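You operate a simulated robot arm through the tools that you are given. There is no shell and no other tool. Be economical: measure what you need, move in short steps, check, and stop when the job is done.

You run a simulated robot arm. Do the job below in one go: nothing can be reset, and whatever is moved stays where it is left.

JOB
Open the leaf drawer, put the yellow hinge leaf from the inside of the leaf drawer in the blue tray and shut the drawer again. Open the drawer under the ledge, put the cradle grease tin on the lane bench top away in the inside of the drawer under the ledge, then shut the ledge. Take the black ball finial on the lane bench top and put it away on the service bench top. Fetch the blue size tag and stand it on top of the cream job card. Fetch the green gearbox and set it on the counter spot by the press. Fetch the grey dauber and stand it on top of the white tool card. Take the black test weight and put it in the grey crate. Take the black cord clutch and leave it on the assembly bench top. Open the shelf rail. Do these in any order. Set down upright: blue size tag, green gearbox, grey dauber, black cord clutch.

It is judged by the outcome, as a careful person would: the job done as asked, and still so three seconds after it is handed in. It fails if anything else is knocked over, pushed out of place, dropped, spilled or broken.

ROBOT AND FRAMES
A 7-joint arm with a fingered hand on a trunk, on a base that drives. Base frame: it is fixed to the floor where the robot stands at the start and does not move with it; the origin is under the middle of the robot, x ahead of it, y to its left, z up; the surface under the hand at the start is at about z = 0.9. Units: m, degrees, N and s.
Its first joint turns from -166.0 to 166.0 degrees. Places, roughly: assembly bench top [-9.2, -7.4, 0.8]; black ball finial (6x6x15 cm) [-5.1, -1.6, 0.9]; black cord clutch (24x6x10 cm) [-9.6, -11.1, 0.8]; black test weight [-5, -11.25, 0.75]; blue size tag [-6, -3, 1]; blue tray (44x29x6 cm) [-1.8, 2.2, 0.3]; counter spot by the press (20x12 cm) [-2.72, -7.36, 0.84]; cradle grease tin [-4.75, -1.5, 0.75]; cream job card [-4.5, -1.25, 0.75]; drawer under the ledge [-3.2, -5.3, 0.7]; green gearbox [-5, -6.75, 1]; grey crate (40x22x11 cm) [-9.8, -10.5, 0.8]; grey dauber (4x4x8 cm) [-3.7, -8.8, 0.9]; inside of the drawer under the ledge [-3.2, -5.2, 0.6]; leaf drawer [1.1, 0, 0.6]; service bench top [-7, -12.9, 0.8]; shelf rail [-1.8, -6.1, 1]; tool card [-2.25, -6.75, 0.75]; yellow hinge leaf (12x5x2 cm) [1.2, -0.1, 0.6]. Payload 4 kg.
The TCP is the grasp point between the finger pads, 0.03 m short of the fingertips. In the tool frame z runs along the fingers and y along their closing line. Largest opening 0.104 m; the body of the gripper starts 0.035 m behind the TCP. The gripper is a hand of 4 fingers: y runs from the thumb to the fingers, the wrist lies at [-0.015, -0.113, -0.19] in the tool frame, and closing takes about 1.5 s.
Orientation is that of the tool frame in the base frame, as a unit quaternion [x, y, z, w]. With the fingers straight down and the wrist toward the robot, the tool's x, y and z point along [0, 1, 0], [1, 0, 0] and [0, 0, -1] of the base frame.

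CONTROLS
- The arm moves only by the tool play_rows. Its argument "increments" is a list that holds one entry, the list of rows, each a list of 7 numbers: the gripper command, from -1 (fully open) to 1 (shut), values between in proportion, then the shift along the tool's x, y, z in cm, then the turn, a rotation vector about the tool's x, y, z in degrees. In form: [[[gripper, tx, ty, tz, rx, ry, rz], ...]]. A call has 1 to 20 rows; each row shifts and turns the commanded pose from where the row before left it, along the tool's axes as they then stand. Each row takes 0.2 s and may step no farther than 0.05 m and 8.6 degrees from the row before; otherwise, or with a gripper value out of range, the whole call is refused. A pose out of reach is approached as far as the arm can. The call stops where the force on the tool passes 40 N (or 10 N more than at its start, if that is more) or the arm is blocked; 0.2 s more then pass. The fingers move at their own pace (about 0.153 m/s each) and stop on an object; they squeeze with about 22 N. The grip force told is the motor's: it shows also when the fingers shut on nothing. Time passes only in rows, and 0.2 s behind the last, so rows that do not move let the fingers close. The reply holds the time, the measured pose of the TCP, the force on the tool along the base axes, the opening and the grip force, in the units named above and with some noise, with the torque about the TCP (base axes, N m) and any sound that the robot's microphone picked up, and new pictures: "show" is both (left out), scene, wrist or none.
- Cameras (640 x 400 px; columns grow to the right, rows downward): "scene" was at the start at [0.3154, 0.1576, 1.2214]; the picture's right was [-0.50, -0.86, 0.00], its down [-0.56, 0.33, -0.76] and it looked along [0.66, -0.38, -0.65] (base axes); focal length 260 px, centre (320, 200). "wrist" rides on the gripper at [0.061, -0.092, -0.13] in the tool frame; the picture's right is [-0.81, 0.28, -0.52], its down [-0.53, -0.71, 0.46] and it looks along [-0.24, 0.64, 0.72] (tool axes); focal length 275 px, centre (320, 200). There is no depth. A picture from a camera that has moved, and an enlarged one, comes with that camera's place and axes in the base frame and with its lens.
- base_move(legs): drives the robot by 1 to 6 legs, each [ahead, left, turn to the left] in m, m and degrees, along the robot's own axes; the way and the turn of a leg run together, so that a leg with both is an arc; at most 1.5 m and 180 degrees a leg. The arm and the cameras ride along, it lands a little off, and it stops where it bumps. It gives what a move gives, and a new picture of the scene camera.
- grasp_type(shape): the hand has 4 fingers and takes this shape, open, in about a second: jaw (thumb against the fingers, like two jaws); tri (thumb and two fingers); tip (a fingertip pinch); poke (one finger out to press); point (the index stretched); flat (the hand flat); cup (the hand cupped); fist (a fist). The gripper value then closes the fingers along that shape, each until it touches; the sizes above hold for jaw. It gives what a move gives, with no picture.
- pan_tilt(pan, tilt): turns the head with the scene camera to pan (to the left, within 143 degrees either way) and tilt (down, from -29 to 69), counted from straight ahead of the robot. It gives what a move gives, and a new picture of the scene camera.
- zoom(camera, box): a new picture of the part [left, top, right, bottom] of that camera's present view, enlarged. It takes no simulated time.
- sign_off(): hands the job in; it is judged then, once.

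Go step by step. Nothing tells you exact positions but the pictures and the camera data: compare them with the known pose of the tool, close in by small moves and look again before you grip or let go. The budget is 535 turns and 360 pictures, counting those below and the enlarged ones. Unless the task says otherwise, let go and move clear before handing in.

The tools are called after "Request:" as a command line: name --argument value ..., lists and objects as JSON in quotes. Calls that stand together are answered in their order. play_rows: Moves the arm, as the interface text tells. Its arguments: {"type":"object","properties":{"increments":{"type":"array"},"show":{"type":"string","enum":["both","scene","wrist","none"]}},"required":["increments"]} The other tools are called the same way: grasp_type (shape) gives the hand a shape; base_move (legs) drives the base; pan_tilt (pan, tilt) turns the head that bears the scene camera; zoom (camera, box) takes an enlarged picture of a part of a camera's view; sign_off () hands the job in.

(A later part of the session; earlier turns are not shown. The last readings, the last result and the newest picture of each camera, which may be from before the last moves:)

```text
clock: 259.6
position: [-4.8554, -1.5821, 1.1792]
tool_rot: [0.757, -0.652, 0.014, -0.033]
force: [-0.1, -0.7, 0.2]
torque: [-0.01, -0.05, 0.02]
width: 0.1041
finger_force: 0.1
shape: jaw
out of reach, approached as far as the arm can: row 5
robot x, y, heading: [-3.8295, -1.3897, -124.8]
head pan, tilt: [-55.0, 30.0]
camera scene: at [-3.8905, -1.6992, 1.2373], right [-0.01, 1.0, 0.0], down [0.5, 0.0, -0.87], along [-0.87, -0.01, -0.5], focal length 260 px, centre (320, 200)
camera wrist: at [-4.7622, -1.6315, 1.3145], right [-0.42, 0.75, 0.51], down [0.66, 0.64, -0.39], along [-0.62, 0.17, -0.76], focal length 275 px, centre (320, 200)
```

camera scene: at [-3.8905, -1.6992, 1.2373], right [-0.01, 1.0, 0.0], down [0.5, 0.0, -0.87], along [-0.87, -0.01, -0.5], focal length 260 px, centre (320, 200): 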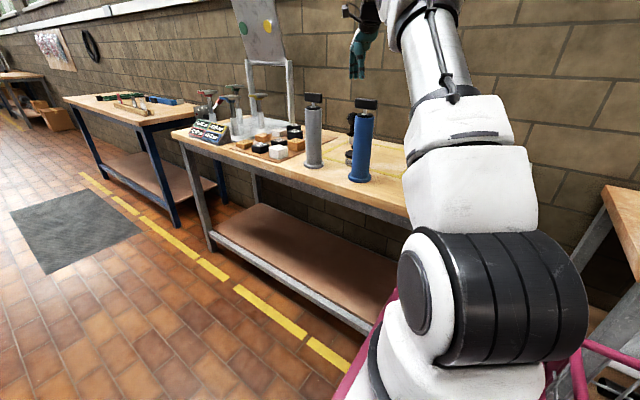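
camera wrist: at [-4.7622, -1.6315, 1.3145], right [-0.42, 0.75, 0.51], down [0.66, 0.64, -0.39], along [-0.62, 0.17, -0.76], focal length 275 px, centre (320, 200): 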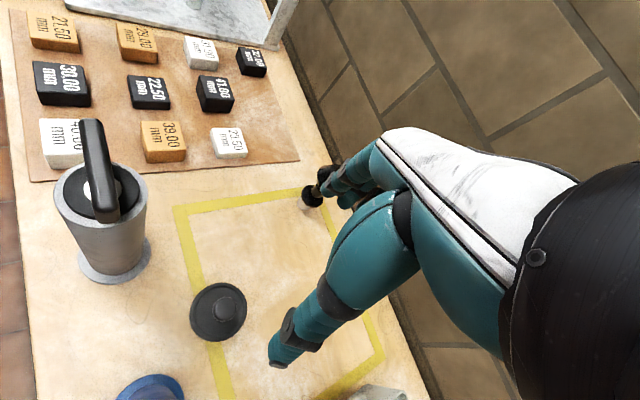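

Request:
play_rows --increments '[[[-1, 0, 0, 0, 0, 0, -8], [-1, 0, 0, 0, 0, 0, -8], [-1, 0, 0, 0, 0, 0, -8], [-1, 0, 0, 0, 0, 0, -8], [-1, 0, 0, 0, 0, 0, -8], [-1, 0, 0, 0, 0, 0, -8], [-1, 0, 0, 0, 0, 0, -8], [-1, 0, 0, 0, 0, 0, -8], [-1, 0, 0, 0, 0, 0, -8], [-1, 0, 0, 0, 0, 0, 0]]]'

```text
clock: 261.8
position: [-4.7965, -1.5802, 1.1458]
tool_rot: [0.996, -0.083, 0.031, -0.018]
force: [-0.3, -0.7, -0.9]
torque: [0.01, 0.02, 0.04]
width: 0.1041
finger_force: 0.0
shape: jaw
out of reach, approached as far as the arm can: row 5, 6, 7, 8, 9
robot x, y, heading: [-3.8347, -1.3884, -125.0]
head pan, tilt: [-55.0, 30.0]
camera scene: at [-3.8905, -1.6992, 1.2374], right [-0.01, 1.0, 0.0], down [0.5, 0.0, -0.87], along [-0.87, -0.01, -0.5], focal length 260 px, centre (320, 200)
camera wrist: at [-4.7292, -1.5019, 1.284], right [-0.88, -0.15, 0.46], down [-0.38, 0.81, -0.46], along [-0.3, -0.57, -0.76], focal length 275 px, centre (320, 200)
```

scene: 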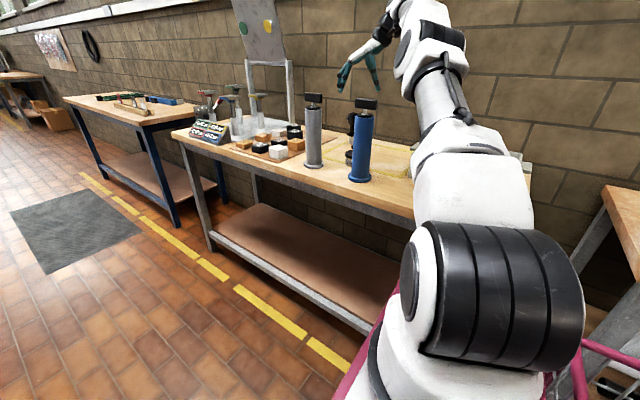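
wrist: 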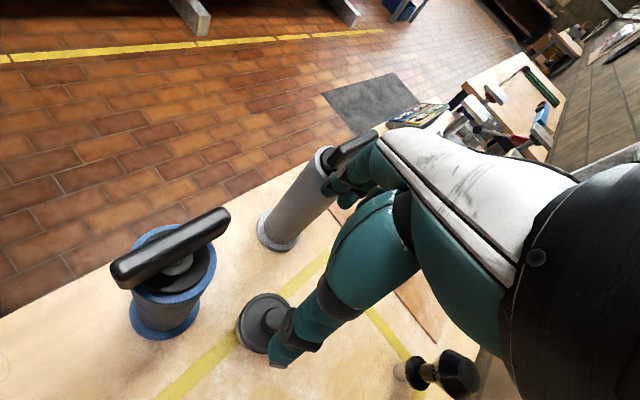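

Request:
play_rows --increments '[[[-1, 0, 0, -3, 0, 0, 0], [-1, 0, 0, -3, 0, 0, 0], [-1, 0, 0, -3, 0, 0, 0], [-1, 0, 0, 0, 0, 0, 0]]]' --show "none"

```text
clock: 262.8
position: [-4.7682, -1.5855, 1.2104]
tool_rot: [0.996, -0.084, 0.031, -0.018]
force: [0.6, 0.0, 0.5]
torque: [0.01, 0.0, -0.02]
width: 0.104
finger_force: 0.0
shape: jaw
out of reach, approached as far as the arm can: row 1, 2, 3
robot x, y, heading: [-3.829, -1.3864, -124.5]
head pan, tilt: [-55.0, 30.0]
```

Request:
base_move --legs '[[0.2, 0, 0]]'

Request:
play_rows --increments '[[[-1, 0, -3, 0, 0, 0, 0], [-1, 0, -3, 0, 0, 0, 0], [-1, 0, 0, 0, 0, 0, 0]]]'

```text
clock: 264.4
position: [-4.8801, -1.759, 1.2096]
tool_rot: [0.996, -0.08, 0.031, -0.018]
force: [0.2, -0.2, 0.2]
torque: [-0.03, 0.01, 0.02]
width: 0.1038
finger_force: 0.0
shape: jaw
robot x, y, heading: [-3.9435, -1.5542, -124.3]
head pan, tilt: [-55.0, 30.0]
camera scene: at [-4.0017, -1.8658, 1.2373], right [-0.01, 1.0, 0.0], down [0.5, 0.01, -0.87], along [-0.87, -0.01, -0.5], focal length 260 px, centre (320, 200)
```

scene: 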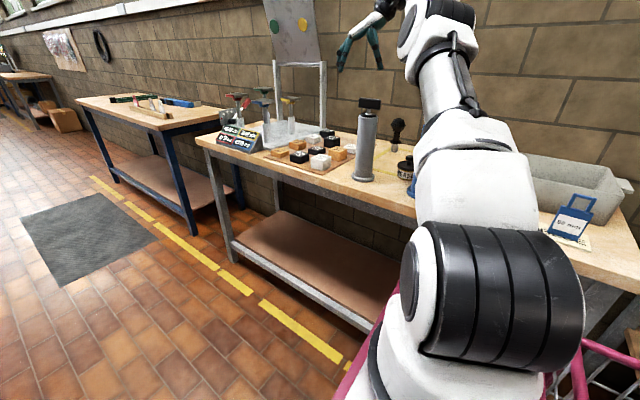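

```text
clock: 265.2
position: [-4.8718, -1.6978, 1.2135]
tool_rot: [0.996, -0.08, 0.031, -0.019]
force: [0.1, 0.4, 0.0]
torque: [0.02, 0.01, -0.01]
width: 0.1036
finger_force: 0.1
shape: jaw
robot x, y, heading: [-3.9436, -1.5518, -124.3]
head pan, tilt: [-55.0, 30.0]
camera scene: at [-4.0017, -1.8659, 1.2374], right [-0.01, 1.0, 0.0], down [0.5, 0.01, -0.87], along [-0.87, -0.01, -0.5], focal length 260 px, centre (320, 200)
camera wrist: at [-4.805, -1.6197, 1.3507], right [-0.88, -0.16, 0.46], down [-0.38, 0.8, -0.46], along [-0.29, -0.57, -0.76], focal length 275 px, centre (320, 200)
```

scene: 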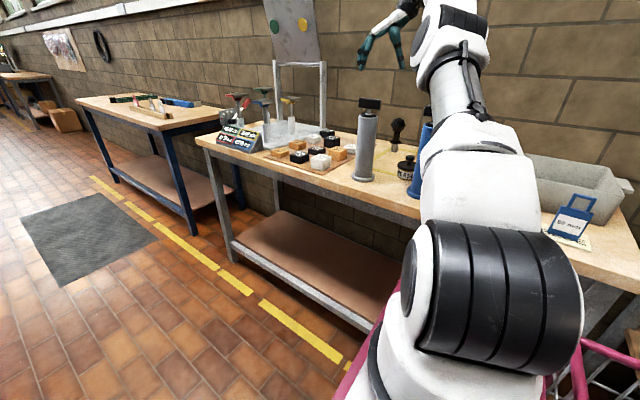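
wrist: 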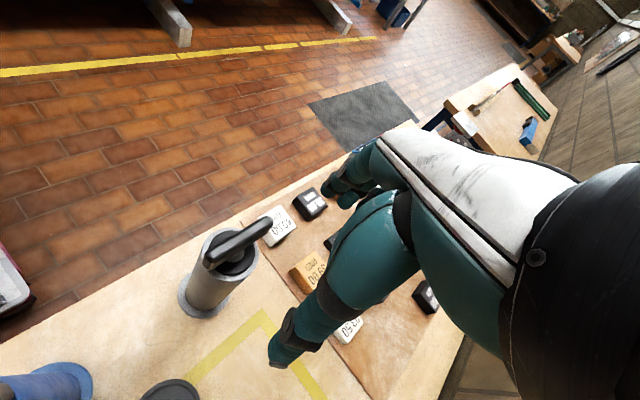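

Request:
play_rows --increments '[[[-1, 0.4, -4.2, 0, 0, 0, 0], [-1, 0.4, -4.2, 0, 0, 0, 0], [-1, 0.4, -4.2, 0, 0, 0, 0], [-1, 0, 0, 3, 0, 0, 0], [-1, 0, 0, 3, 0, 0, 0], [-1, 0, 0, 0, 0, 0, 0]]]'

```text
clock: 266.6
position: [-4.826, -1.5712, 1.1527]
tool_rot: [0.996, -0.08, 0.03, -0.019]
force: [-0.1, -0.1, -0.1]
torque: [0.01, 0.0, 0.02]
width: 0.1038
finger_force: 0.0
shape: jaw
out of reach, approached as far as the arm can: row 2, 3
robot x, y, heading: [-3.9438, -1.5559, -124.1]
head pan, tilt: [-55.0, 30.0]
camera scene: at [-4.0017, -1.8658, 1.2374], right [-0.01, 1.0, 0.0], down [0.5, 0.01, -0.87], along [-0.87, -0.01, -0.5], focal length 260 px, centre (320, 200)
camera wrist: at [-4.7585, -1.493, 1.2892], right [-0.88, -0.16, 0.46], down [-0.38, 0.8, -0.46], along [-0.29, -0.57, -0.76], focal length 275 px, centre (320, 200)
```

scene: 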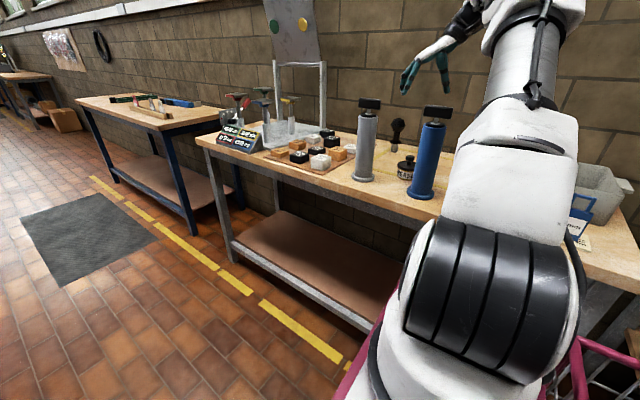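
wrist: 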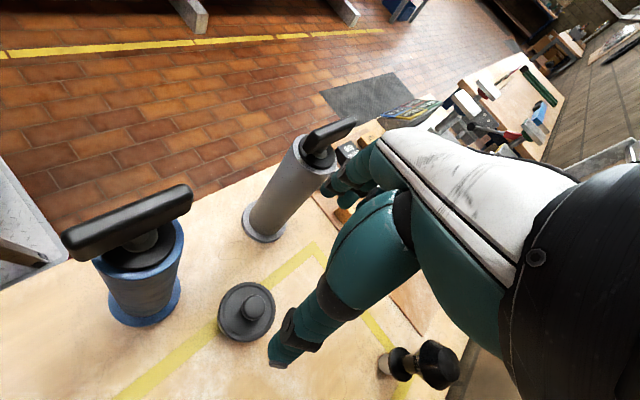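

Request:
play_rows --increments '[[[-1, -0.4, 0.2, 4, 0, 0, 0], [-1, -0.4, 0.2, 4, 0, 0, 0], [-1, -0.4, 0.2, 4, 0, 0, 0], [-1, -0.4, 0.2, 4, 0, 0, 0], [-1, 0, 0, 0, 0, 0, 0]]]'

```text
clock: 267.8
position: [-4.8325, -1.5735, 0.9888]
tool_rot: [0.996, -0.079, 0.032, -0.018]
force: [0.6, -0.6, 0.5]
torque: [-0.02, 0.01, -0.02]
width: 0.1037
finger_force: 0.2
shape: jaw
robot x, y, heading: [-3.9487, -1.551, -124.1]
head pan, tilt: [-55.0, 30.0]
camera scene: at [-4.0016, -1.8658, 1.2374], right [-0.01, 1.0, 0.0], down [0.5, 0.01, -0.87], along [-0.87, -0.01, -0.5], focal length 260 px, centre (320, 200)
camera wrist: at [-4.7645, -1.4954, 1.1262], right [-0.88, -0.16, 0.46], down [-0.38, 0.8, -0.46], along [-0.29, -0.57, -0.76], focal length 275 px, centre (320, 200)
```

scene: 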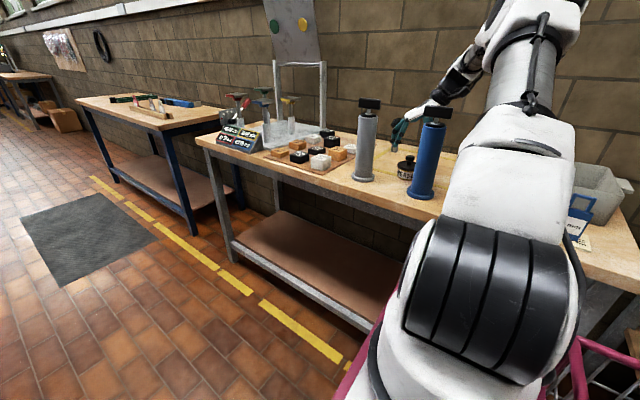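
wrist: 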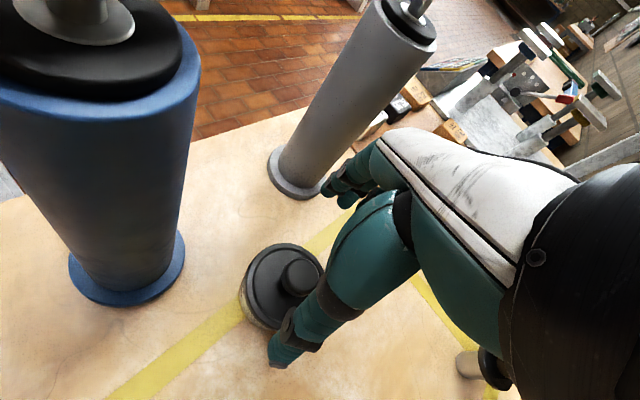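

Request:
play_rows --increments '[[[-1, -0.1, 0.1, 2.5, 0, 0, 0], [-1, -0.1, 0.1, 2.5, 0, 0, 0], [-1, -0.1, 0.1, 2.5, 0, 0, 0], [-1, -0.1, 0.1, 1.7, 0, 0, 0], [-1, 0, 0, 0, 0, 0, 0]]]' --show "wrist"

```text
clock: 269.0
position: [-4.8277, -1.5769, 0.8959]
tool_rot: [0.996, -0.079, 0.031, -0.019]
force: [0.2, -0.1, 0.8]
torque: [-0.03, -0.01, -0.03]
width: 0.1038
finger_force: 0.1
shape: jaw
robot x, y, heading: [-3.9433, -1.5488, -124.3]
head pan, tilt: [-55.0, 30.0]
camera wrist: at [-4.7609, -1.4984, 1.0331], right [-0.88, -0.16, 0.46], down [-0.38, 0.8, -0.46], along [-0.29, -0.57, -0.76], focal length 275 px, centre (320, 200)
```

wrist: 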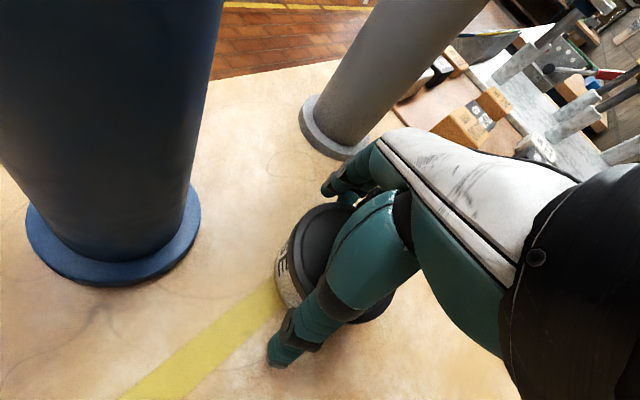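

Request:
play_rows --increments '[[[1, 0, 0, 0, 0, 0, 0], [1, 0, 0, 0, 0, 0, 0], [1, 0, 0, 0, 0, 0, 0], [1, 0, 0, 0, 0, 0, 0], [1, 0, 0, 0, 0, 0, 0], [1, 0, 0, 0, 0, 0, 0], [1, 0, 0, -1, 0, 0, 0], [1, 0, 0, -2, 0, 0, 0], [1, 0, 0, 0, 0, 0, 0]]]' --show "wrist"

```text
clock: 271.0
position: [-4.8321, -1.5775, 0.9274]
tool_rot: [0.996, -0.08, 0.033, -0.018]
force: [0.5, -0.2, -2.2]
torque: [-0.01, -0.07, 0.0]
width: 0.0564
finger_force: 21.8
shape: jaw
robot x, y, heading: [-3.9396, -1.5513, -124.3]
head pan, tilt: [-55.0, 30.0]
heard: snap
camera wrist: at [-4.7638, -1.499, 1.0644], right [-0.88, -0.16, 0.46], down [-0.38, 0.8, -0.46], along [-0.29, -0.57, -0.76], focal length 275 px, centre (320, 200)
```

wrist: 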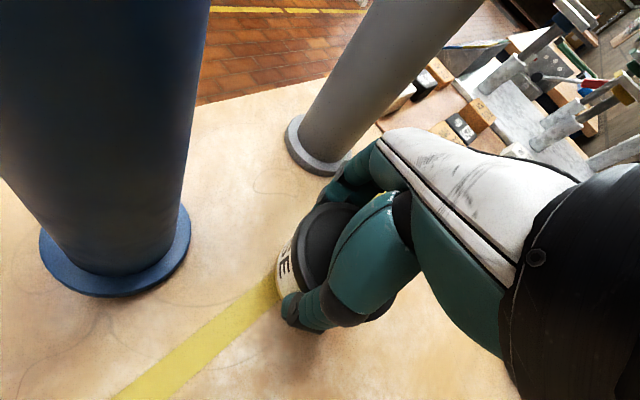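

Request:
play_rows --increments '[[[1, 0, 0, -3, 0, 0, 0], [1, 0, 0, -4, 0, 0, 0], [1, 0, 0, -4, 0, 0, 0], [1, 0, 0, -4, 0, 0, 0], [1, 0, 0, -4, 0, 0, 0], [1, 0, 0, -4, 0, 0, 0], [1, 0, 0, 0, 0, 0, 0]]]'

Request:
zoom --camera "scene" --box '[330, 40, 480, 200]'

```text
clock: 272.6
position: [-4.8489, -1.5832, 1.1547]
tool_rot: [0.996, -0.08, 0.032, -0.019]
force: [-0.2, 0.7, -2.7]
torque: [0.01, -0.03, -0.02]
width: 0.0561
finger_force: 22.0
shape: jaw
robot x, y, heading: [-3.9454, -1.5527, -124.5]
head pan, tilt: [-55.0, 30.0]
camera scene: at [-4.0018, -1.8658, 1.2373], right [-0.01, 1.0, 0.0], down [0.5, 0.01, -0.87], along [-0.87, -0.01, -0.5], focal length 260 px, centre (320, 200)
camera wrist: at [-4.7828, -1.505, 1.293], right [-0.88, -0.16, 0.46], down [-0.38, 0.8, -0.46], along [-0.29, -0.57, -0.76], focal length 275 px, centre (320, 200)
```

scene: 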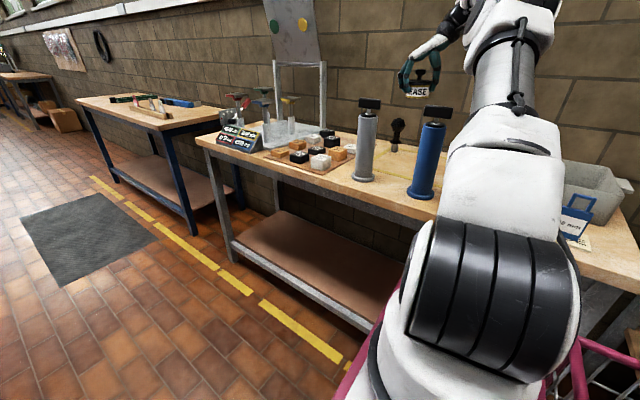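
wrist: 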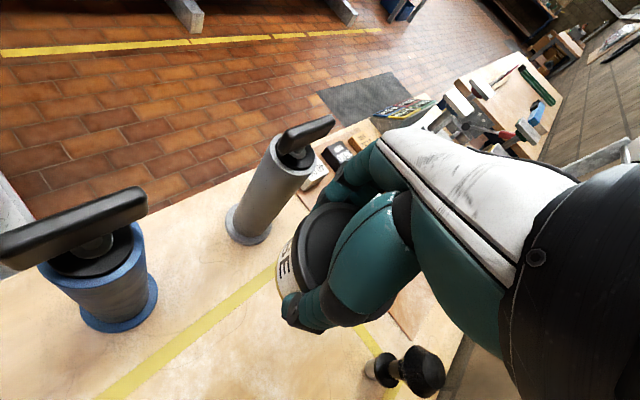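

```text
2.50 times, centred on (405, 120) of scene
camera zoom: at [-4.0018, -1.8658, 1.2373], right [-0.01, 1.0, 0.0], down [0.5, 0.01, -0.87], along [-0.87, -0.01, -0.5], focal length 649 px, centre (108, 400)
```

zoom: 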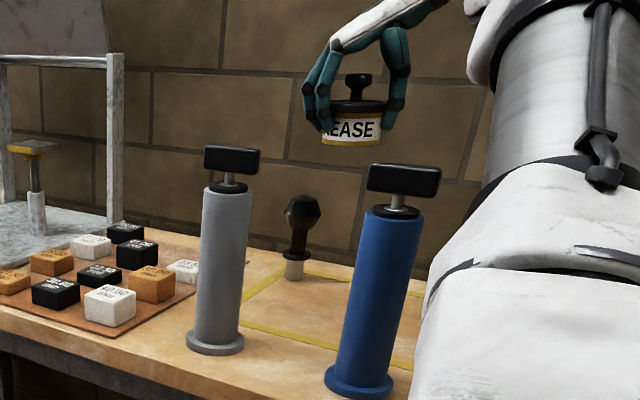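

Request:
play_rows --increments '[[[1, 0, 0, -3, 0, 0, 0], [1, 0, 0, -3, 0, 0, 0], [1, 0, 0, -3, 0, 0, 0], [1, 0, 0, -2, 0, 0, 0], [1, 0, 0, 0, 0, 0, 0]]]' --show "scene"

```text
clock: 273.8
position: [-4.8408, -1.5895, 1.2178]
tool_rot: [0.996, -0.081, 0.031, -0.019]
force: [0.2, 0.0, -2.2]
torque: [0.01, -0.04, 0.01]
width: 0.0562
finger_force: 22.2
shape: jaw
out of reach, approached as far as the arm can: row 2, 3, 4
robot x, y, heading: [-3.9428, -1.5571, -124.3]
head pan, tilt: [-55.0, 30.0]
camera scene: at [-4.0018, -1.8658, 1.2374], right [-0.01, 1.0, 0.0], down [0.5, 0.01, -0.87], along [-0.87, -0.01, -0.5], focal length 260 px, centre (320, 200)
```

scene: 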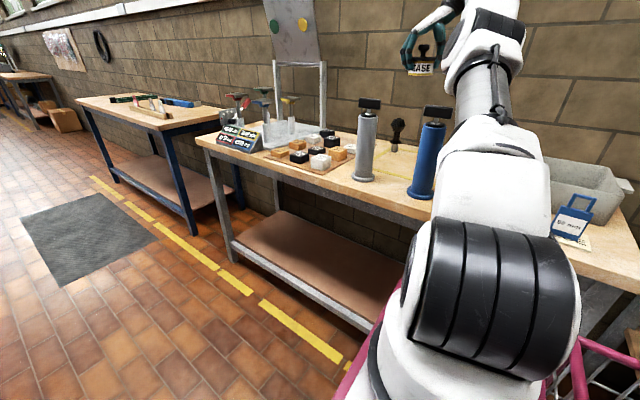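

Request:
base_move --legs '[[0, 0.28, 0]]'

Request:
play_rows --increments '[[[1, 4, 0, 0, 0, 0, 8], [1, 4, 0, 0, 0, 0, 8], [1, 4, 0, 0, 0, 0, 8], [1, 3, 0, 0, 0, 0, 8], [1, 0, 0, 0, 0, 0, 8], [1, 0, 0, 0, 0, 0, 8], [1, 0, 0, 0, 0, 0, 8], [1, 0, 0, 0, 0, 0, 8], [1, 0, 0, 0, 0, 0, 8], [1, 0, 0, 0, 0, 0, 8], [1, 0, 0, 0, 0, 0, 8], [1, 0, 0, 0, 0, 0, 8]]]' --show "scene"

```text
clock: 275.8
position: [-4.6061, -1.7465, 1.217]
tool_rot: [0.996, -0.082, 0.031, -0.018]
force: [-0.7, 0.6, -3.3]
torque: [-0.05, -0.05, -0.04]
width: 0.0557
finger_force: 22.1
shape: jaw
robot x, y, heading: [-3.7103, -1.7125, -124.1]
head pan, tilt: [-55.0, 30.0]
camera scene: at [-3.768, -2.0254, 1.2373], right [-0.01, 1.0, 0.0], down [0.5, 0.01, -0.87], along [-0.87, -0.01, -0.5], focal length 260 px, centre (320, 200)
```

scene: 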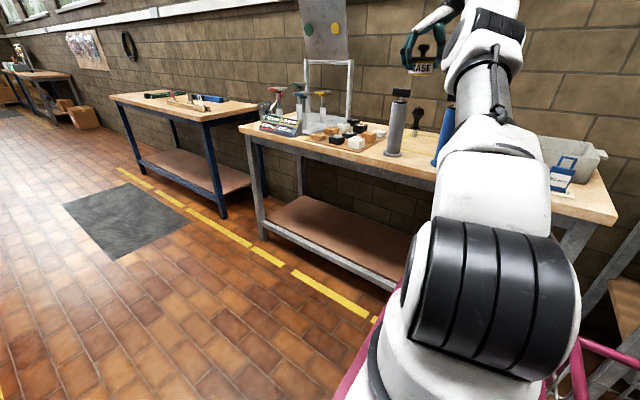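

```text
clock: 278.4
position: [-4.4669, -1.7987, 1.2243]
tool_rot: [-0.606, 0.795, -0.007, 0.036]
force: [-0.2, -0.1, -3.2]
torque: [-0.07, 0.0, 0.0]
width: 0.0552
finger_force: 22.3
shape: jaw
robot x, y, heading: [-3.7112, -1.7131, -124.4]
head pan, tilt: [-55.0, 30.0]
camera scene: at [-3.7679, -2.0254, 1.2374], right [-0.01, 1.0, 0.0], down [0.5, 0.01, -0.87], along [-0.87, -0.01, -0.5], focal length 260 px, centre (320, 200)
```

scene: 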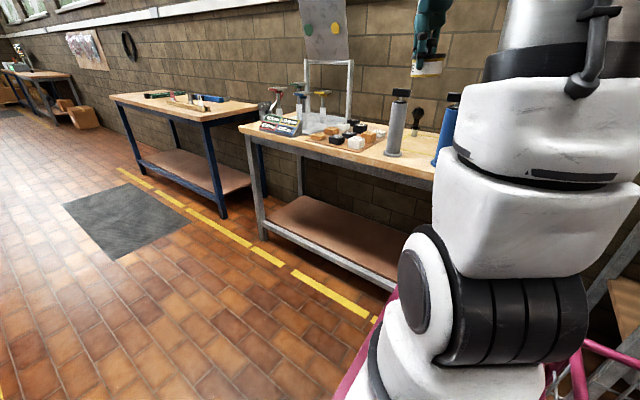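

Tin is in hand. I'll reverse to the near end of the rack and sidestep across to the other lane.

Request:
base_move --legs '[[-1.5, 0, 0], [-1.5, 0, 0], [0, 1.5, 0], [0, 1.45, 0]]'

Request:
pan_tilt --pan 0 --tilt 20

```text
clock: 306.5
position: [-0.3726, -1.014, 1.2253]
tool_rot: [-0.599, 0.8, -0.007, 0.036]
force: [0.6, 0.2, -2.5]
torque: [0.03, 0.01, 0.0]
width: 0.0551
finger_force: 21.6
shape: jaw
robot x, y, heading: [0.3883, -0.9425, -125.2]
head pan, tilt: [-55.0, 30.0]
camera scene: at [0.3228, -1.2528, 1.2373], right [0.01, 1.0, 0.0], down [0.5, 0.0, -0.87], along [-0.87, 0.01, -0.5], focal length 260 px, centre (320, 200)
```

scene: 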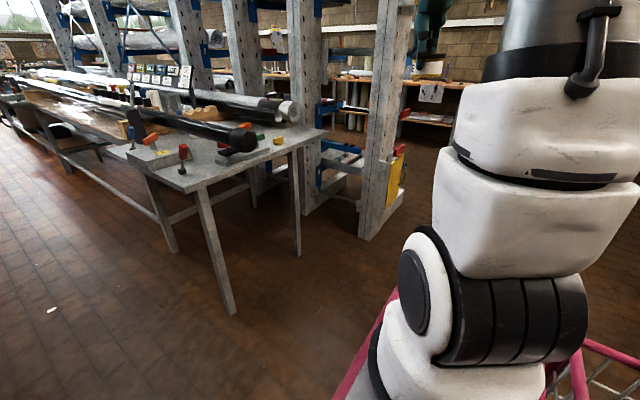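

```text
clock: 307.7
position: [-0.3719, -1.0136, 1.2243]
tool_rot: [-0.598, 0.8, -0.007, 0.036]
force: [0.2, -0.1, -2.5]
torque: [-0.05, 0.04, 0.03]
width: 0.0549
finger_force: 21.8
shape: jaw
robot x, y, heading: [0.3874, -0.9414, -125.3]
head pan, tilt: [0.0, 20.0]
camera scene: at [0.3593, -1.3293, 1.2534], right [-0.82, 0.58, 0.0], down [0.2, 0.28, -0.94], along [-0.54, -0.77, -0.34], focal length 260 px, centre (320, 200)
```

scene: 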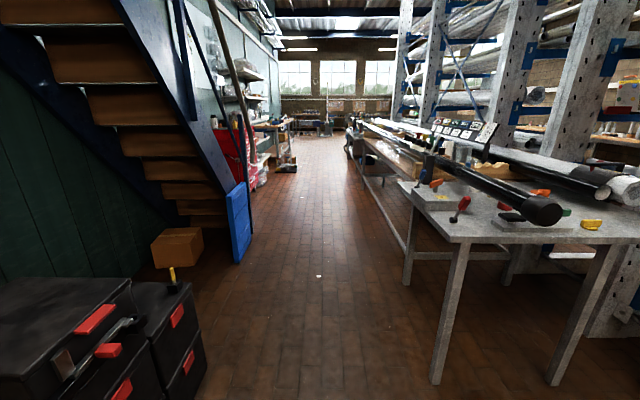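

Request:
base_move --legs '[[0, 0.25, 0.5], [1.5, 0, 0], [1.2, 0, 0]]'

Request:
pan_tilt --pan -25 --tilt 25

```text
clock: 322.1
position: [-1.6592, -3.3771, 1.2251]
tool_rot: [-0.608, 0.793, -0.006, 0.036]
force: [-0.2, -0.2, -3.5]
torque: [-0.07, 0.06, 0.0]
width: 0.0548
finger_force: 21.8
shape: jaw
robot x, y, heading: [-0.8996, -3.2893, -124.1]
head pan, tilt: [0.0, 20.0]
camera scene: at [-0.9195, -3.6754, 1.2534], right [-0.83, 0.56, 0.0], down [0.19, 0.28, -0.94], along [-0.52, -0.78, -0.34], focal length 260 px, centre (320, 200)
```

scene: 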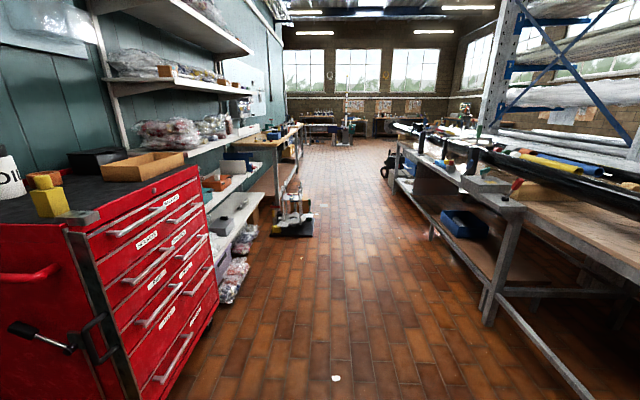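

```text
clock: 323.0
position: [-1.6589, -3.3786, 1.2249]
tool_rot: [-0.608, 0.793, -0.006, 0.035]
force: [-0.6, -0.1, -3.5]
torque: [-0.05, -0.01, 0.02]
width: 0.0551
finger_force: 21.6
shape: jaw
robot x, y, heading: [-0.8989, -3.2899, -123.8]
head pan, tilt: [-25.0, 25.0]
camera scene: at [-0.9464, -3.6458, 1.2453], right [-0.52, 0.86, 0.0], down [0.36, 0.22, -0.91], along [-0.78, -0.47, -0.42], focal length 260 px, centre (320, 200)
```

scene: 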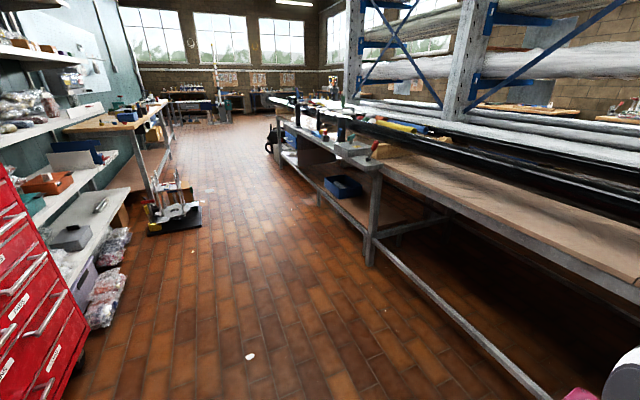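

Request:
zoom --camera "scene" --box '[230, 70, 420, 200]'

Request:
zoom --camera "scene" --box '[0, 60, 230, 200]'

```text
3.08 times, centred on (325, 135) of scene
camera zoom: at [-0.9464, -3.6458, 1.2453], right [-0.52, 0.86, 0.0], down [0.36, 0.22, -0.91], along [-0.78, -0.47, -0.42], focal length 799 px, centre (305, 400)
```

zoom: 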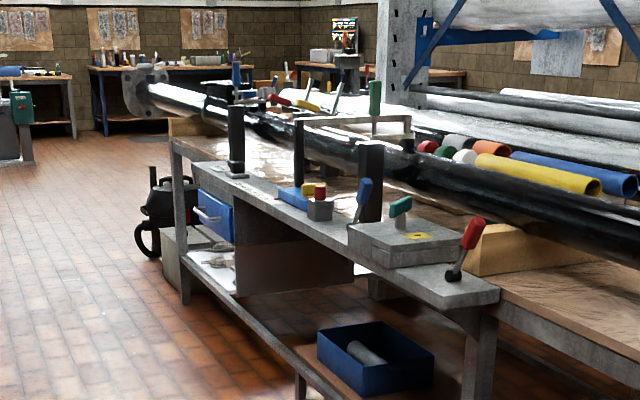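

```text
2.78 times, centred on (115, 130) of scene
camera zoom: at [-0.9464, -3.6458, 1.2453], right [-0.52, 0.86, 0.0], down [0.36, 0.22, -0.91], along [-0.78, -0.47, -0.42], focal length 722 px, centre (890, 395)
```

zoom: 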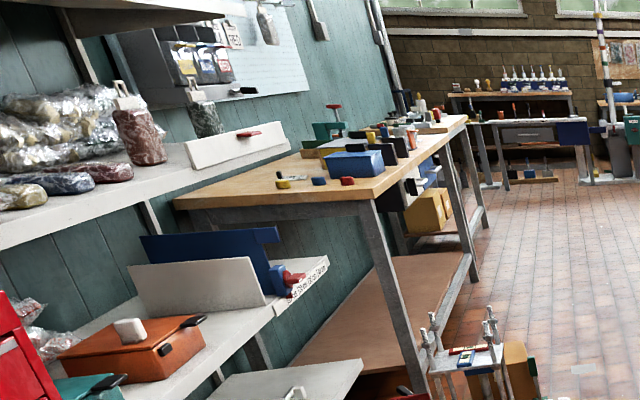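

The blue drawer with a bar handle under the stone ledge is at about (-3.1, -5.35). I'll drive up beside it.

Request:
base_move --legs '[[1.1, 0.12, -1], [1.1, 0, 0]]'

Request:
pan_tilt --pan -50 --tilt 35

```text
clock: 334.1
position: [-2.9501, -5.1243, 1.2253]
tool_rot: [-0.563, 0.826, -0.009, 0.036]
force: [-0.8, -0.7, -3.3]
torque: [-0.04, -0.02, 0.0]
width: 0.0552
finger_force: 22.1
shape: jaw
robot x, y, heading: [-2.1881, -5.1184, -130.4]
head pan, tilt: [-25.0, 25.0]
camera scene: at [-2.2738, -5.4702, 1.2453], right [-0.42, 0.91, 0.0], down [0.38, 0.18, -0.91], along [-0.82, -0.38, -0.42], focal length 260 px, centre (320, 200)
```

scene: 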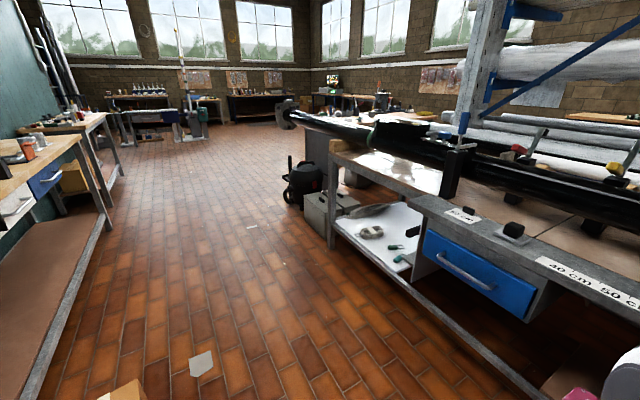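

```text
clock: 334.9
position: [-2.9514, -5.1239, 1.2244]
tool_rot: [-0.563, 0.826, -0.008, 0.035]
force: [0.8, -0.3, -2.1]
torque: [-0.05, 0.05, 0.01]
width: 0.0547
finger_force: 22.3
shape: jaw
robot x, y, heading: [-2.1881, -5.121, -130.4]
head pan, tilt: [-50.0, 35.0]
camera scene: at [-2.2781, -5.4313, 1.2296], right [0.01, 1.0, 0.0], down [0.57, 0.0, -0.82], along [-0.82, 0.0, -0.57], focal length 260 px, centre (320, 200)
```

scene: 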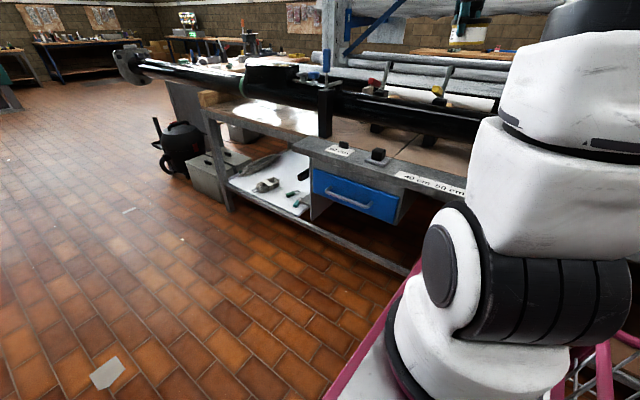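

Request:
zoom --camera "scene" --box '[280, 110, 480, 240]'

Request:
play_rows --increments '[[[1, 0, 0, 0, 0, 0, 0]]]' --show "wrist"

```text
3.08 times, centred on (380, 175) of scene
camera zoom: at [-2.2781, -5.4313, 1.2296], right [0.01, 1.0, 0.0], down [0.57, 0.0, -0.82], along [-0.82, 0.0, -0.57], focal length 799 px, centre (135, 277)
```

zoom: 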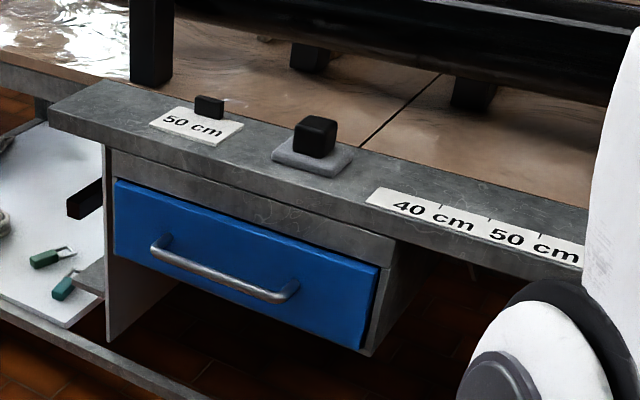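

```text
clock: 335.4
position: [-2.9513, -5.1245, 1.2253]
tool_rot: [-0.563, 0.826, -0.008, 0.036]
force: [-0.1, 0.4, -2.6]
torque: [-0.09, 0.01, -0.01]
width: 0.0548
finger_force: 21.7
shape: jaw
robot x, y, heading: [-2.1875, -5.1215, -130.4]
head pan, tilt: [-50.0, 35.0]
camera wrist: at [-2.8969, -5.2162, 1.357], right [0.0, 0.84, 0.54], down [0.89, 0.25, -0.39], along [-0.46, 0.48, -0.75], focal length 275 px, centre (320, 200)
```

wrist: 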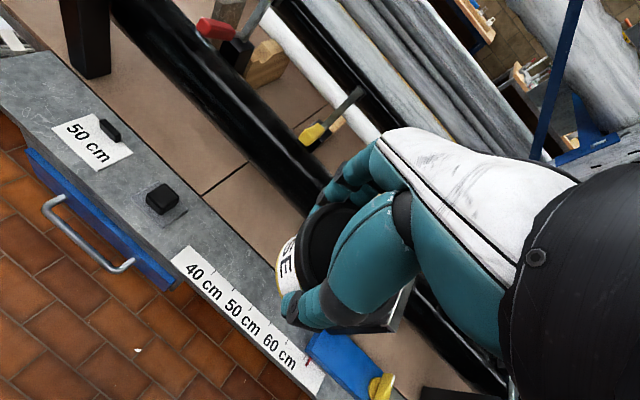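

Request:
play_rows --increments '[[[1, 0, 4.2, 0, 0, 6, 0], [1, 0, 4.2, 0, 0, 0, 0], [1, 0, 4.2, 0, 0, 0, 0], [1, 0, 4.2, 0, 0, 0, 0], [1, 0, 4, 0, 0, 0, 0], [1, 0, 0, 4, 0, 0, 0], [1, 0, 0, 4, 0, 0, 0], [1, 0, 0, 4, 0, 0, 0], [1, 0, 0, 4, 0, 0, 0], [1, 0, 0, 4, 0, 0, 0], [1, 0, 0, 0, 0, 0, 0]]]'

```text
clock: 337.8
position: [-3.1388, -5.0649, 1.016]
tool_rot: [-0.562, 0.826, -0.038, -0.008]
force: [0.6, -0.4, -2.2]
torque: [-0.05, 0.0, -0.01]
width: 0.0547
finger_force: 22.0
shape: jaw
robot x, y, heading: [-2.1871, -5.1185, -130.7]
head pan, tilt: [-50.0, 35.0]
camera scene: at [-2.2782, -5.4312, 1.2296], right [0.01, 1.0, 0.0], down [0.57, 0.0, -0.82], along [-0.82, 0.01, -0.57], focal length 260 px, centre (320, 200)
camera wrist: at [-3.0794, -5.1439, 1.1529], right [0.03, 0.89, 0.46], down [0.87, 0.2, -0.45], along [-0.49, 0.41, -0.77], focal length 275 px, centre (320, 200)
```

scene: 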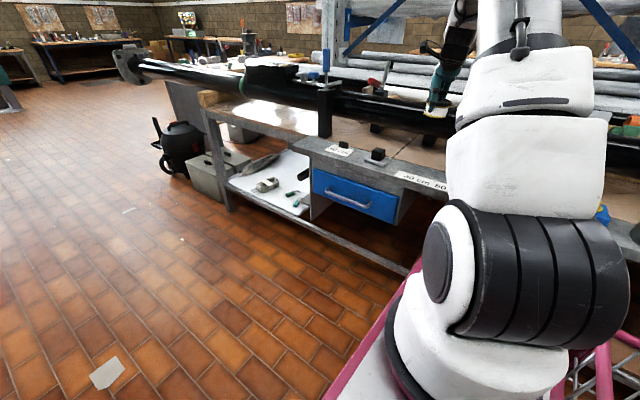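
wrist: 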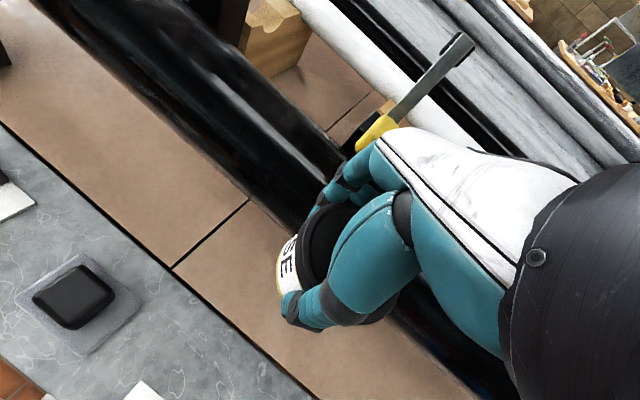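

Request:
play_rows --increments '[[[1, 0, 0, 4, 0, 0, 0], [1, 0, 0, 4, 0, 0, 0], [1, 0, 0, 4, 0, 0, 0], [1, 0, 0, 2.5, 0, 0, 0], [1, 0, 0, 0, 0, 0, 0]]]' --show "wrist"

```text
clock: 338.5
position: [-3.1343, -5.0775, 0.9266]
tool_rot: [-0.565, 0.824, -0.041, -0.009]
force: [24.6, -14.3, 3.9]
torque: [0.36, 0.55, -0.1]
width: 0.0508
finger_force: 22.1
shape: jaw
robot x, y, heading: [-2.1849, -5.1192, -130.3]
head pan, tilt: [-50.0, 35.0]
stopped in row 3: the force on the tool passed its limit at 61 N (the readings are from after the stop); the commanded pose is now the measured one
camera wrist: at [-3.0743, -5.1549, 1.0654], right [0.02, 0.89, 0.45], down [0.87, 0.21, -0.44], along [-0.49, 0.4, -0.77], focal length 275 px, centre (320, 200)
```

wrist: 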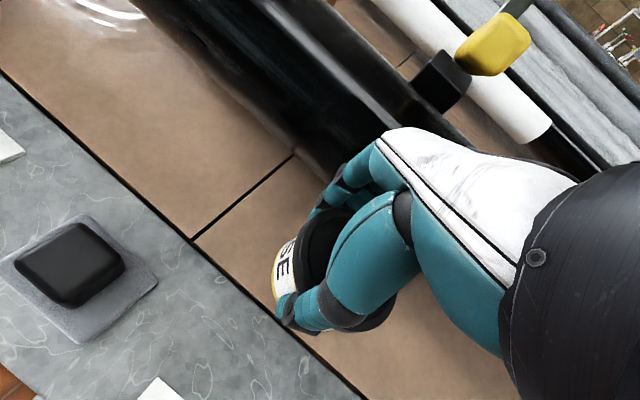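

Request:
play_rows --increments '[[[1, 0, -1, -2, 0, 0, 0], [1, 0, -1, -2, 0, 0, 0], [1, 1, -2, 0, 0, 0, 0], [1, 0.9, -1.2, 0, 0, 0, 0], [1, 0, 0, 3, 0, 0, 0], [1, 0, 0, 3, 0, 0, 0], [1, 0, 0, 3, 0, 0, 0], [1, 0, 0, 0, 0, 0, 0]]]' --show "wrist"

```text
clock: 340.3
position: [-3.091, -5.1153, 0.8804]
tool_rot: [-0.564, 0.825, -0.039, -0.009]
force: [-0.4, -0.3, -2.4]
torque: [-0.04, 0.0, 0.01]
width: 0.0541
finger_force: 22.4
shape: jaw
robot x, y, heading: [-2.1889, -5.1202, -130.4]
head pan, tilt: [-50.0, 35.0]
camera wrist: at [-3.0322, -5.1928, 1.0194], right [0.02, 0.89, 0.45], down [0.87, 0.2, -0.45], along [-0.49, 0.41, -0.77], focal length 275 px, centre (320, 200)
```

wrist: 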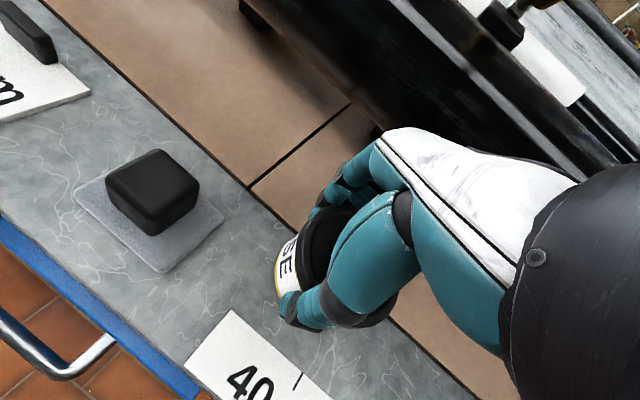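

Request:
play_rows --increments '[[[1, 0, 0, 1.5, 0, 0, 0], [1, 0, 0, 1, 0, 0, 0], [1, 0, 0, 0.5, 0, 0, 0], [1, 0, 0, 0.5, 0, 0, 0], [1, 0, 0, 0, 0, 0, 0]]]' --show "wrist"

```text
clock: 341.5
position: [-3.0913, -5.1169, 0.847]
tool_rot: [-0.564, 0.825, -0.039, -0.01]
force: [-1.3, -2.2, 3.9]
torque: [0.14, 0.1, 0.05]
width: 0.0539
finger_force: 22.5
shape: jaw
robot x, y, heading: [-2.1914, -5.119, -130.4]
head pan, tilt: [-50.0, 35.0]
camera wrist: at [-3.0317, -5.1946, 0.9848], right [0.02, 0.89, 0.45], down [0.87, 0.2, -0.45], along [-0.49, 0.41, -0.77], focal length 275 px, centre (320, 200)
```

wrist: 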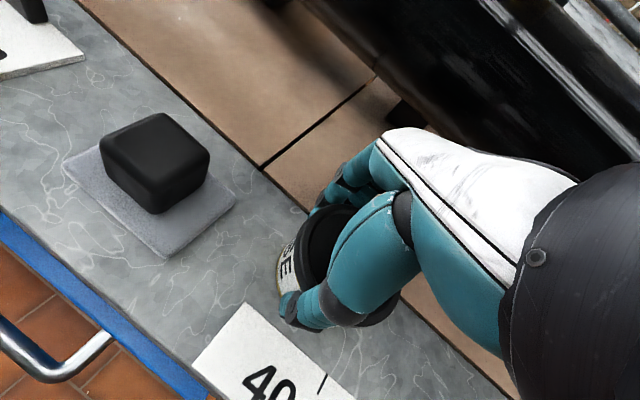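

Contact felt on the ledge; I'll release the tin here temporarily, then back off to open the drawer.

Request:
play_rows --increments '[[[0.3, 0, 0, 0.1, 0, 0, 0], [0, 0, 0, 0, 0, 0, 0], [-0.4, 0, 0, 0, 0, 0, 0], [-0.4, 0, 0, 0, 0, 0, 0], [-0.4, 0, 0, -1.5, 0, 0, 0], [-0.4, 0, 0, -3, 0, 0, 0], [-0.4, 0, 0, -3, 0, 0, 0], [-0.4, 0, 0, -4, 0, 0, 0], [-0.4, 0, 0, 0, 0, 0, 0]]]'

```text
clock: 343.5
position: [-3.0948, -5.1096, 0.9601]
tool_rot: [-0.564, 0.825, -0.038, -0.009]
force: [0.6, 0.9, -0.4]
torque: [0.01, -0.01, 0.03]
width: 0.0724
finger_force: 0.1
shape: jaw
robot x, y, heading: [-2.1903, -5.1192, -130.4]
head pan, tilt: [-50.0, 35.0]
camera scene: at [-2.2775, -5.4315, 1.2296], right [0.01, 1.0, 0.0], down [0.57, 0.0, -0.82], along [-0.82, 0.0, -0.57], focal length 260 px, centre (320, 200)
camera wrist: at [-3.0345, -5.187, 1.0979], right [0.02, 0.89, 0.45], down [0.87, 0.2, -0.45], along [-0.49, 0.41, -0.77], focal length 275 px, centre (320, 200)
```

scene: 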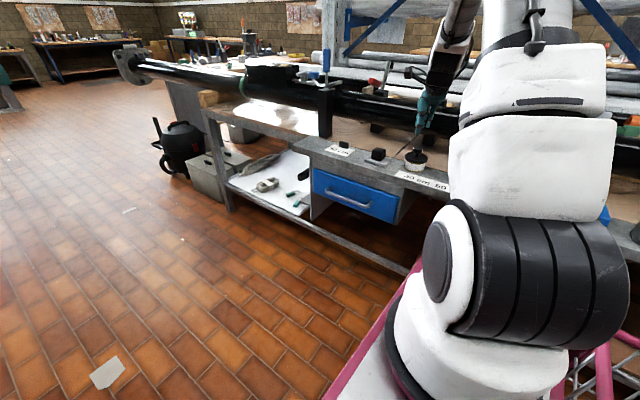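
wrist: 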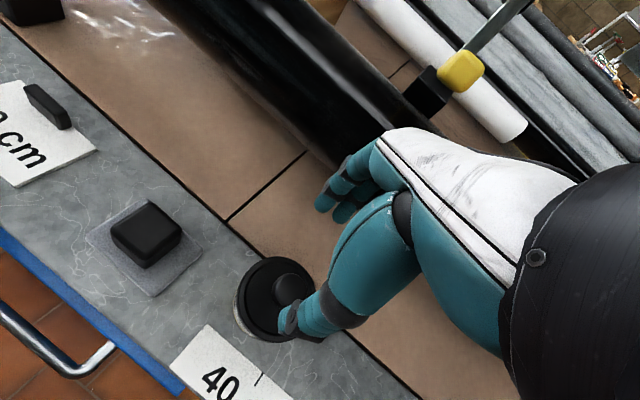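

Request:
pan_tilt --pan 60 --tilt 40

```text
clock: 345.3
position: [-3.0949, -5.1093, 0.9597]
tool_rot: [-0.564, 0.825, -0.039, -0.009]
force: [0.3, 0.2, -0.9]
torque: [-0.02, 0.0, -0.03]
width: 0.0726
finger_force: 0.0
shape: jaw
robot x, y, heading: [-2.1867, -5.1198, -130.2]
head pan, tilt: [60.0, 40.0]
camera scene: at [-2.1609, -5.5121, 1.222], right [-0.94, -0.34, 0.0], down [-0.22, 0.61, -0.77], along [0.26, -0.72, -0.64], focal length 260 px, centre (320, 200)
```

scene: 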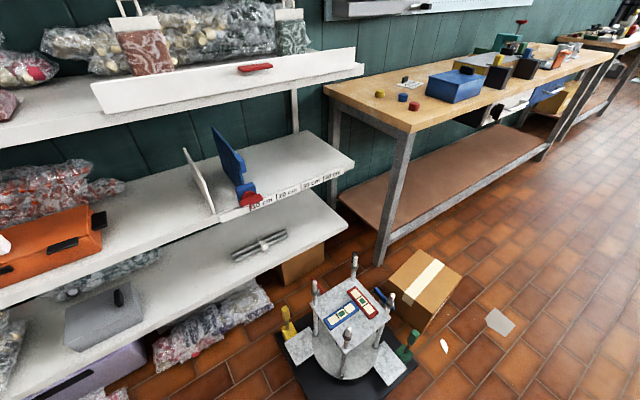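

Request:
play_rows --increments '[[[-0.4, 0, 0, -2, 0, 0, 7], [-0.4, 0, -4, 0, 0, 0, 7], [-0.4, 0, -4, 0, 0, 0, 0], [-0.4, 0, -4, 0, 0, 0, 0], [-0.2, 0, -4, 0, 0, 0, 0], [-0.2, 2, -4, 0, 0, 0, 0], [-0.2, 4, 0, 0, 0, 0, 0], [-0.2, 4, 0, 0, 0, 0, 0], [-0.2, 4, 0, 0, 0, 0, 0], [-0.2, 0, 0, 3, -7.5, 0, 0], [-0.2, 0, 0, 3, -7.5, 0, 0], [-0.2, 0, 0, 3, -7.5, 0, 0], [-0.2, 0, 0, 3, -7.5, 0, 0], [-0.2, 0, -1, 3, 0, 0, 0], [-0.2, 0, 0, 0, 0, 0, 0]]]'

Request:
pan_tilt --pan -50 --tilt 40

```text
clock: 348.5
position: [-3.0297, -5.3254, 0.8486]
tool_rot: [-0.443, 0.867, 0.191, -0.124]
force: [-0.9, 0.4, -0.6]
torque: [0.0, -0.01, 0.0]
width: 0.0628
finger_force: 0.0
shape: jaw
robot x, y, heading: [-2.1854, -5.1193, -130.1]
head pan, tilt: [60.0, 40.0]
camera scene: at [-2.1607, -5.5121, 1.222], right [-0.94, -0.34, 0.0], down [-0.22, 0.61, -0.77], along [0.26, -0.72, -0.64], focal length 260 px, centre (320, 200)
camera wrist: at [-2.9489, -5.4512, 0.9285], right [0.47, 0.69, 0.55], down [0.65, 0.15, -0.75], along [-0.6, 0.71, -0.38], focal length 275 px, centre (320, 200)
```

scene: 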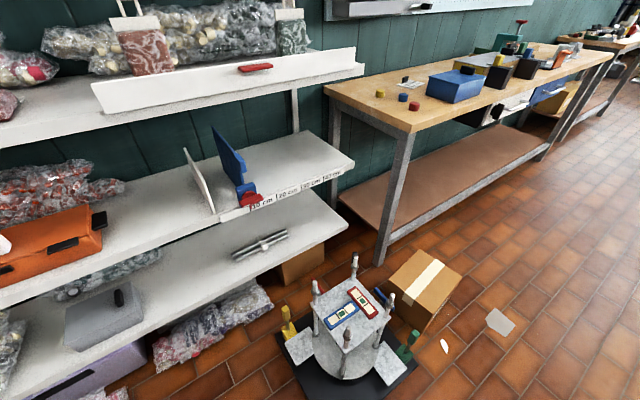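
wrist: 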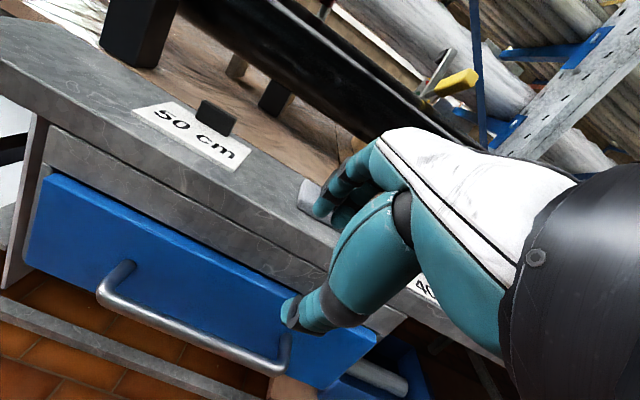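

```text
clock: 350.4
position: [-3.0303, -5.3242, 0.849]
tool_rot: [-0.442, 0.868, 0.19, -0.122]
force: [-0.5, -1.2, 0.4]
torque: [0.01, 0.01, -0.02]
width: 0.0626
finger_force: 0.1
shape: jaw
robot x, y, heading: [-2.1862, -5.1205, -130.2]
head pan, tilt: [-50.0, 40.0]
camera scene: at [-2.2744, -5.4316, 1.222], right [0.01, 1.0, 0.0], down [0.64, 0.0, -0.77], along [-0.77, 0.0, -0.64], focal length 260 px, centre (320, 200)
```

scene: 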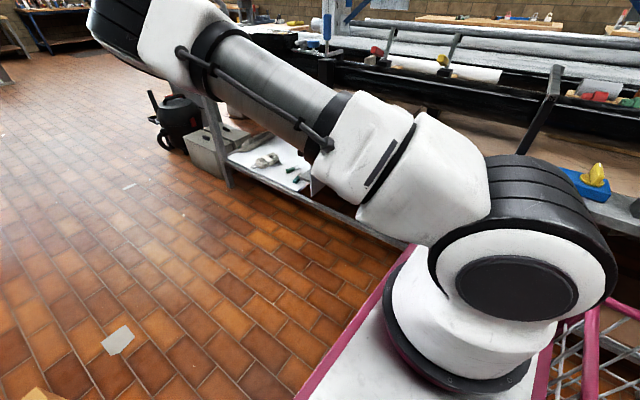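

Request:
play_rows --increments '[[[-0.2, 1, -1.5, 3, 0, 0, 0], [-0.2, 1, -1.5, 3, 0, 0, 0], [-0.2, 0.9, -1.4, 3, 0, 0, 0], [-0.2, 0, 0, 0, 0, 0, 0]]]' --show "wrist"

```text
clock: 351.4
position: [-3.0495, -5.3508, 0.7507]
tool_rot: [-0.442, 0.868, 0.19, -0.123]
force: [-0.2, 1.1, 0.2]
torque: [-0.01, 0.01, -0.01]
width: 0.0628
finger_force: 0.0
shape: jaw
robot x, y, heading: [-2.1874, -5.1164, -130.3]
head pan, tilt: [-50.0, 40.0]
camera wrist: at [-2.9689, -5.4773, 0.8297], right [0.47, 0.69, 0.55], down [0.65, 0.15, -0.75], along [-0.6, 0.71, -0.38], focal length 275 px, centre (320, 200)
```

wrist: 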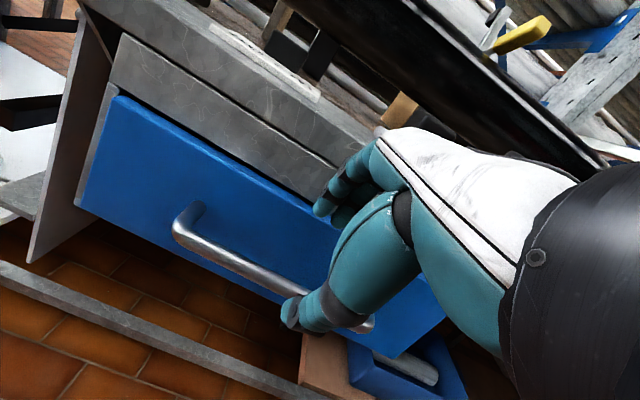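

Request:
play_rows --increments '[[[-0.2, 0.2, -0.5, 1.6, 0, 0, 0], [-0.2, 0.2, -0.4, 1.5, 0, 0, 0], [-0.2, 0, 0, 1.4, 0, 0, 0], [-0.2, 0, 0, 0, 0, 0, 0]]]' --show "wrist"

```text
clock: 352.4
position: [-3.0639, -5.3516, 0.7078]
tool_rot: [-0.442, 0.868, 0.191, -0.123]
force: [0.4, -0.2, -0.5]
torque: [0.04, 0.02, -0.01]
width: 0.0627
finger_force: 0.0
shape: jaw
robot x, y, heading: [-2.1927, -5.1196, -130.0]
head pan, tilt: [-50.0, 40.0]
camera wrist: at [-2.9823, -5.4772, 0.7868], right [0.47, 0.69, 0.55], down [0.65, 0.15, -0.75], along [-0.6, 0.71, -0.38], focal length 275 px, centre (320, 200)
```

wrist: 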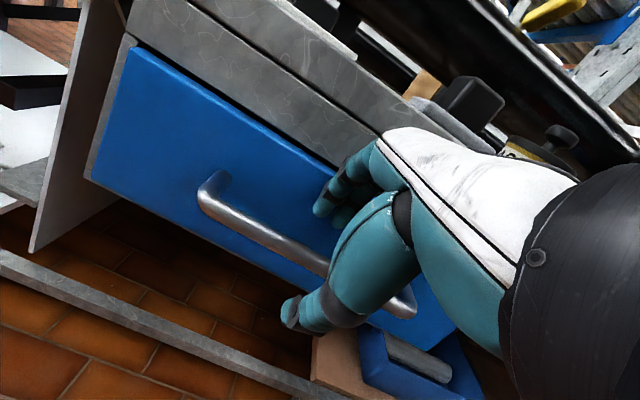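

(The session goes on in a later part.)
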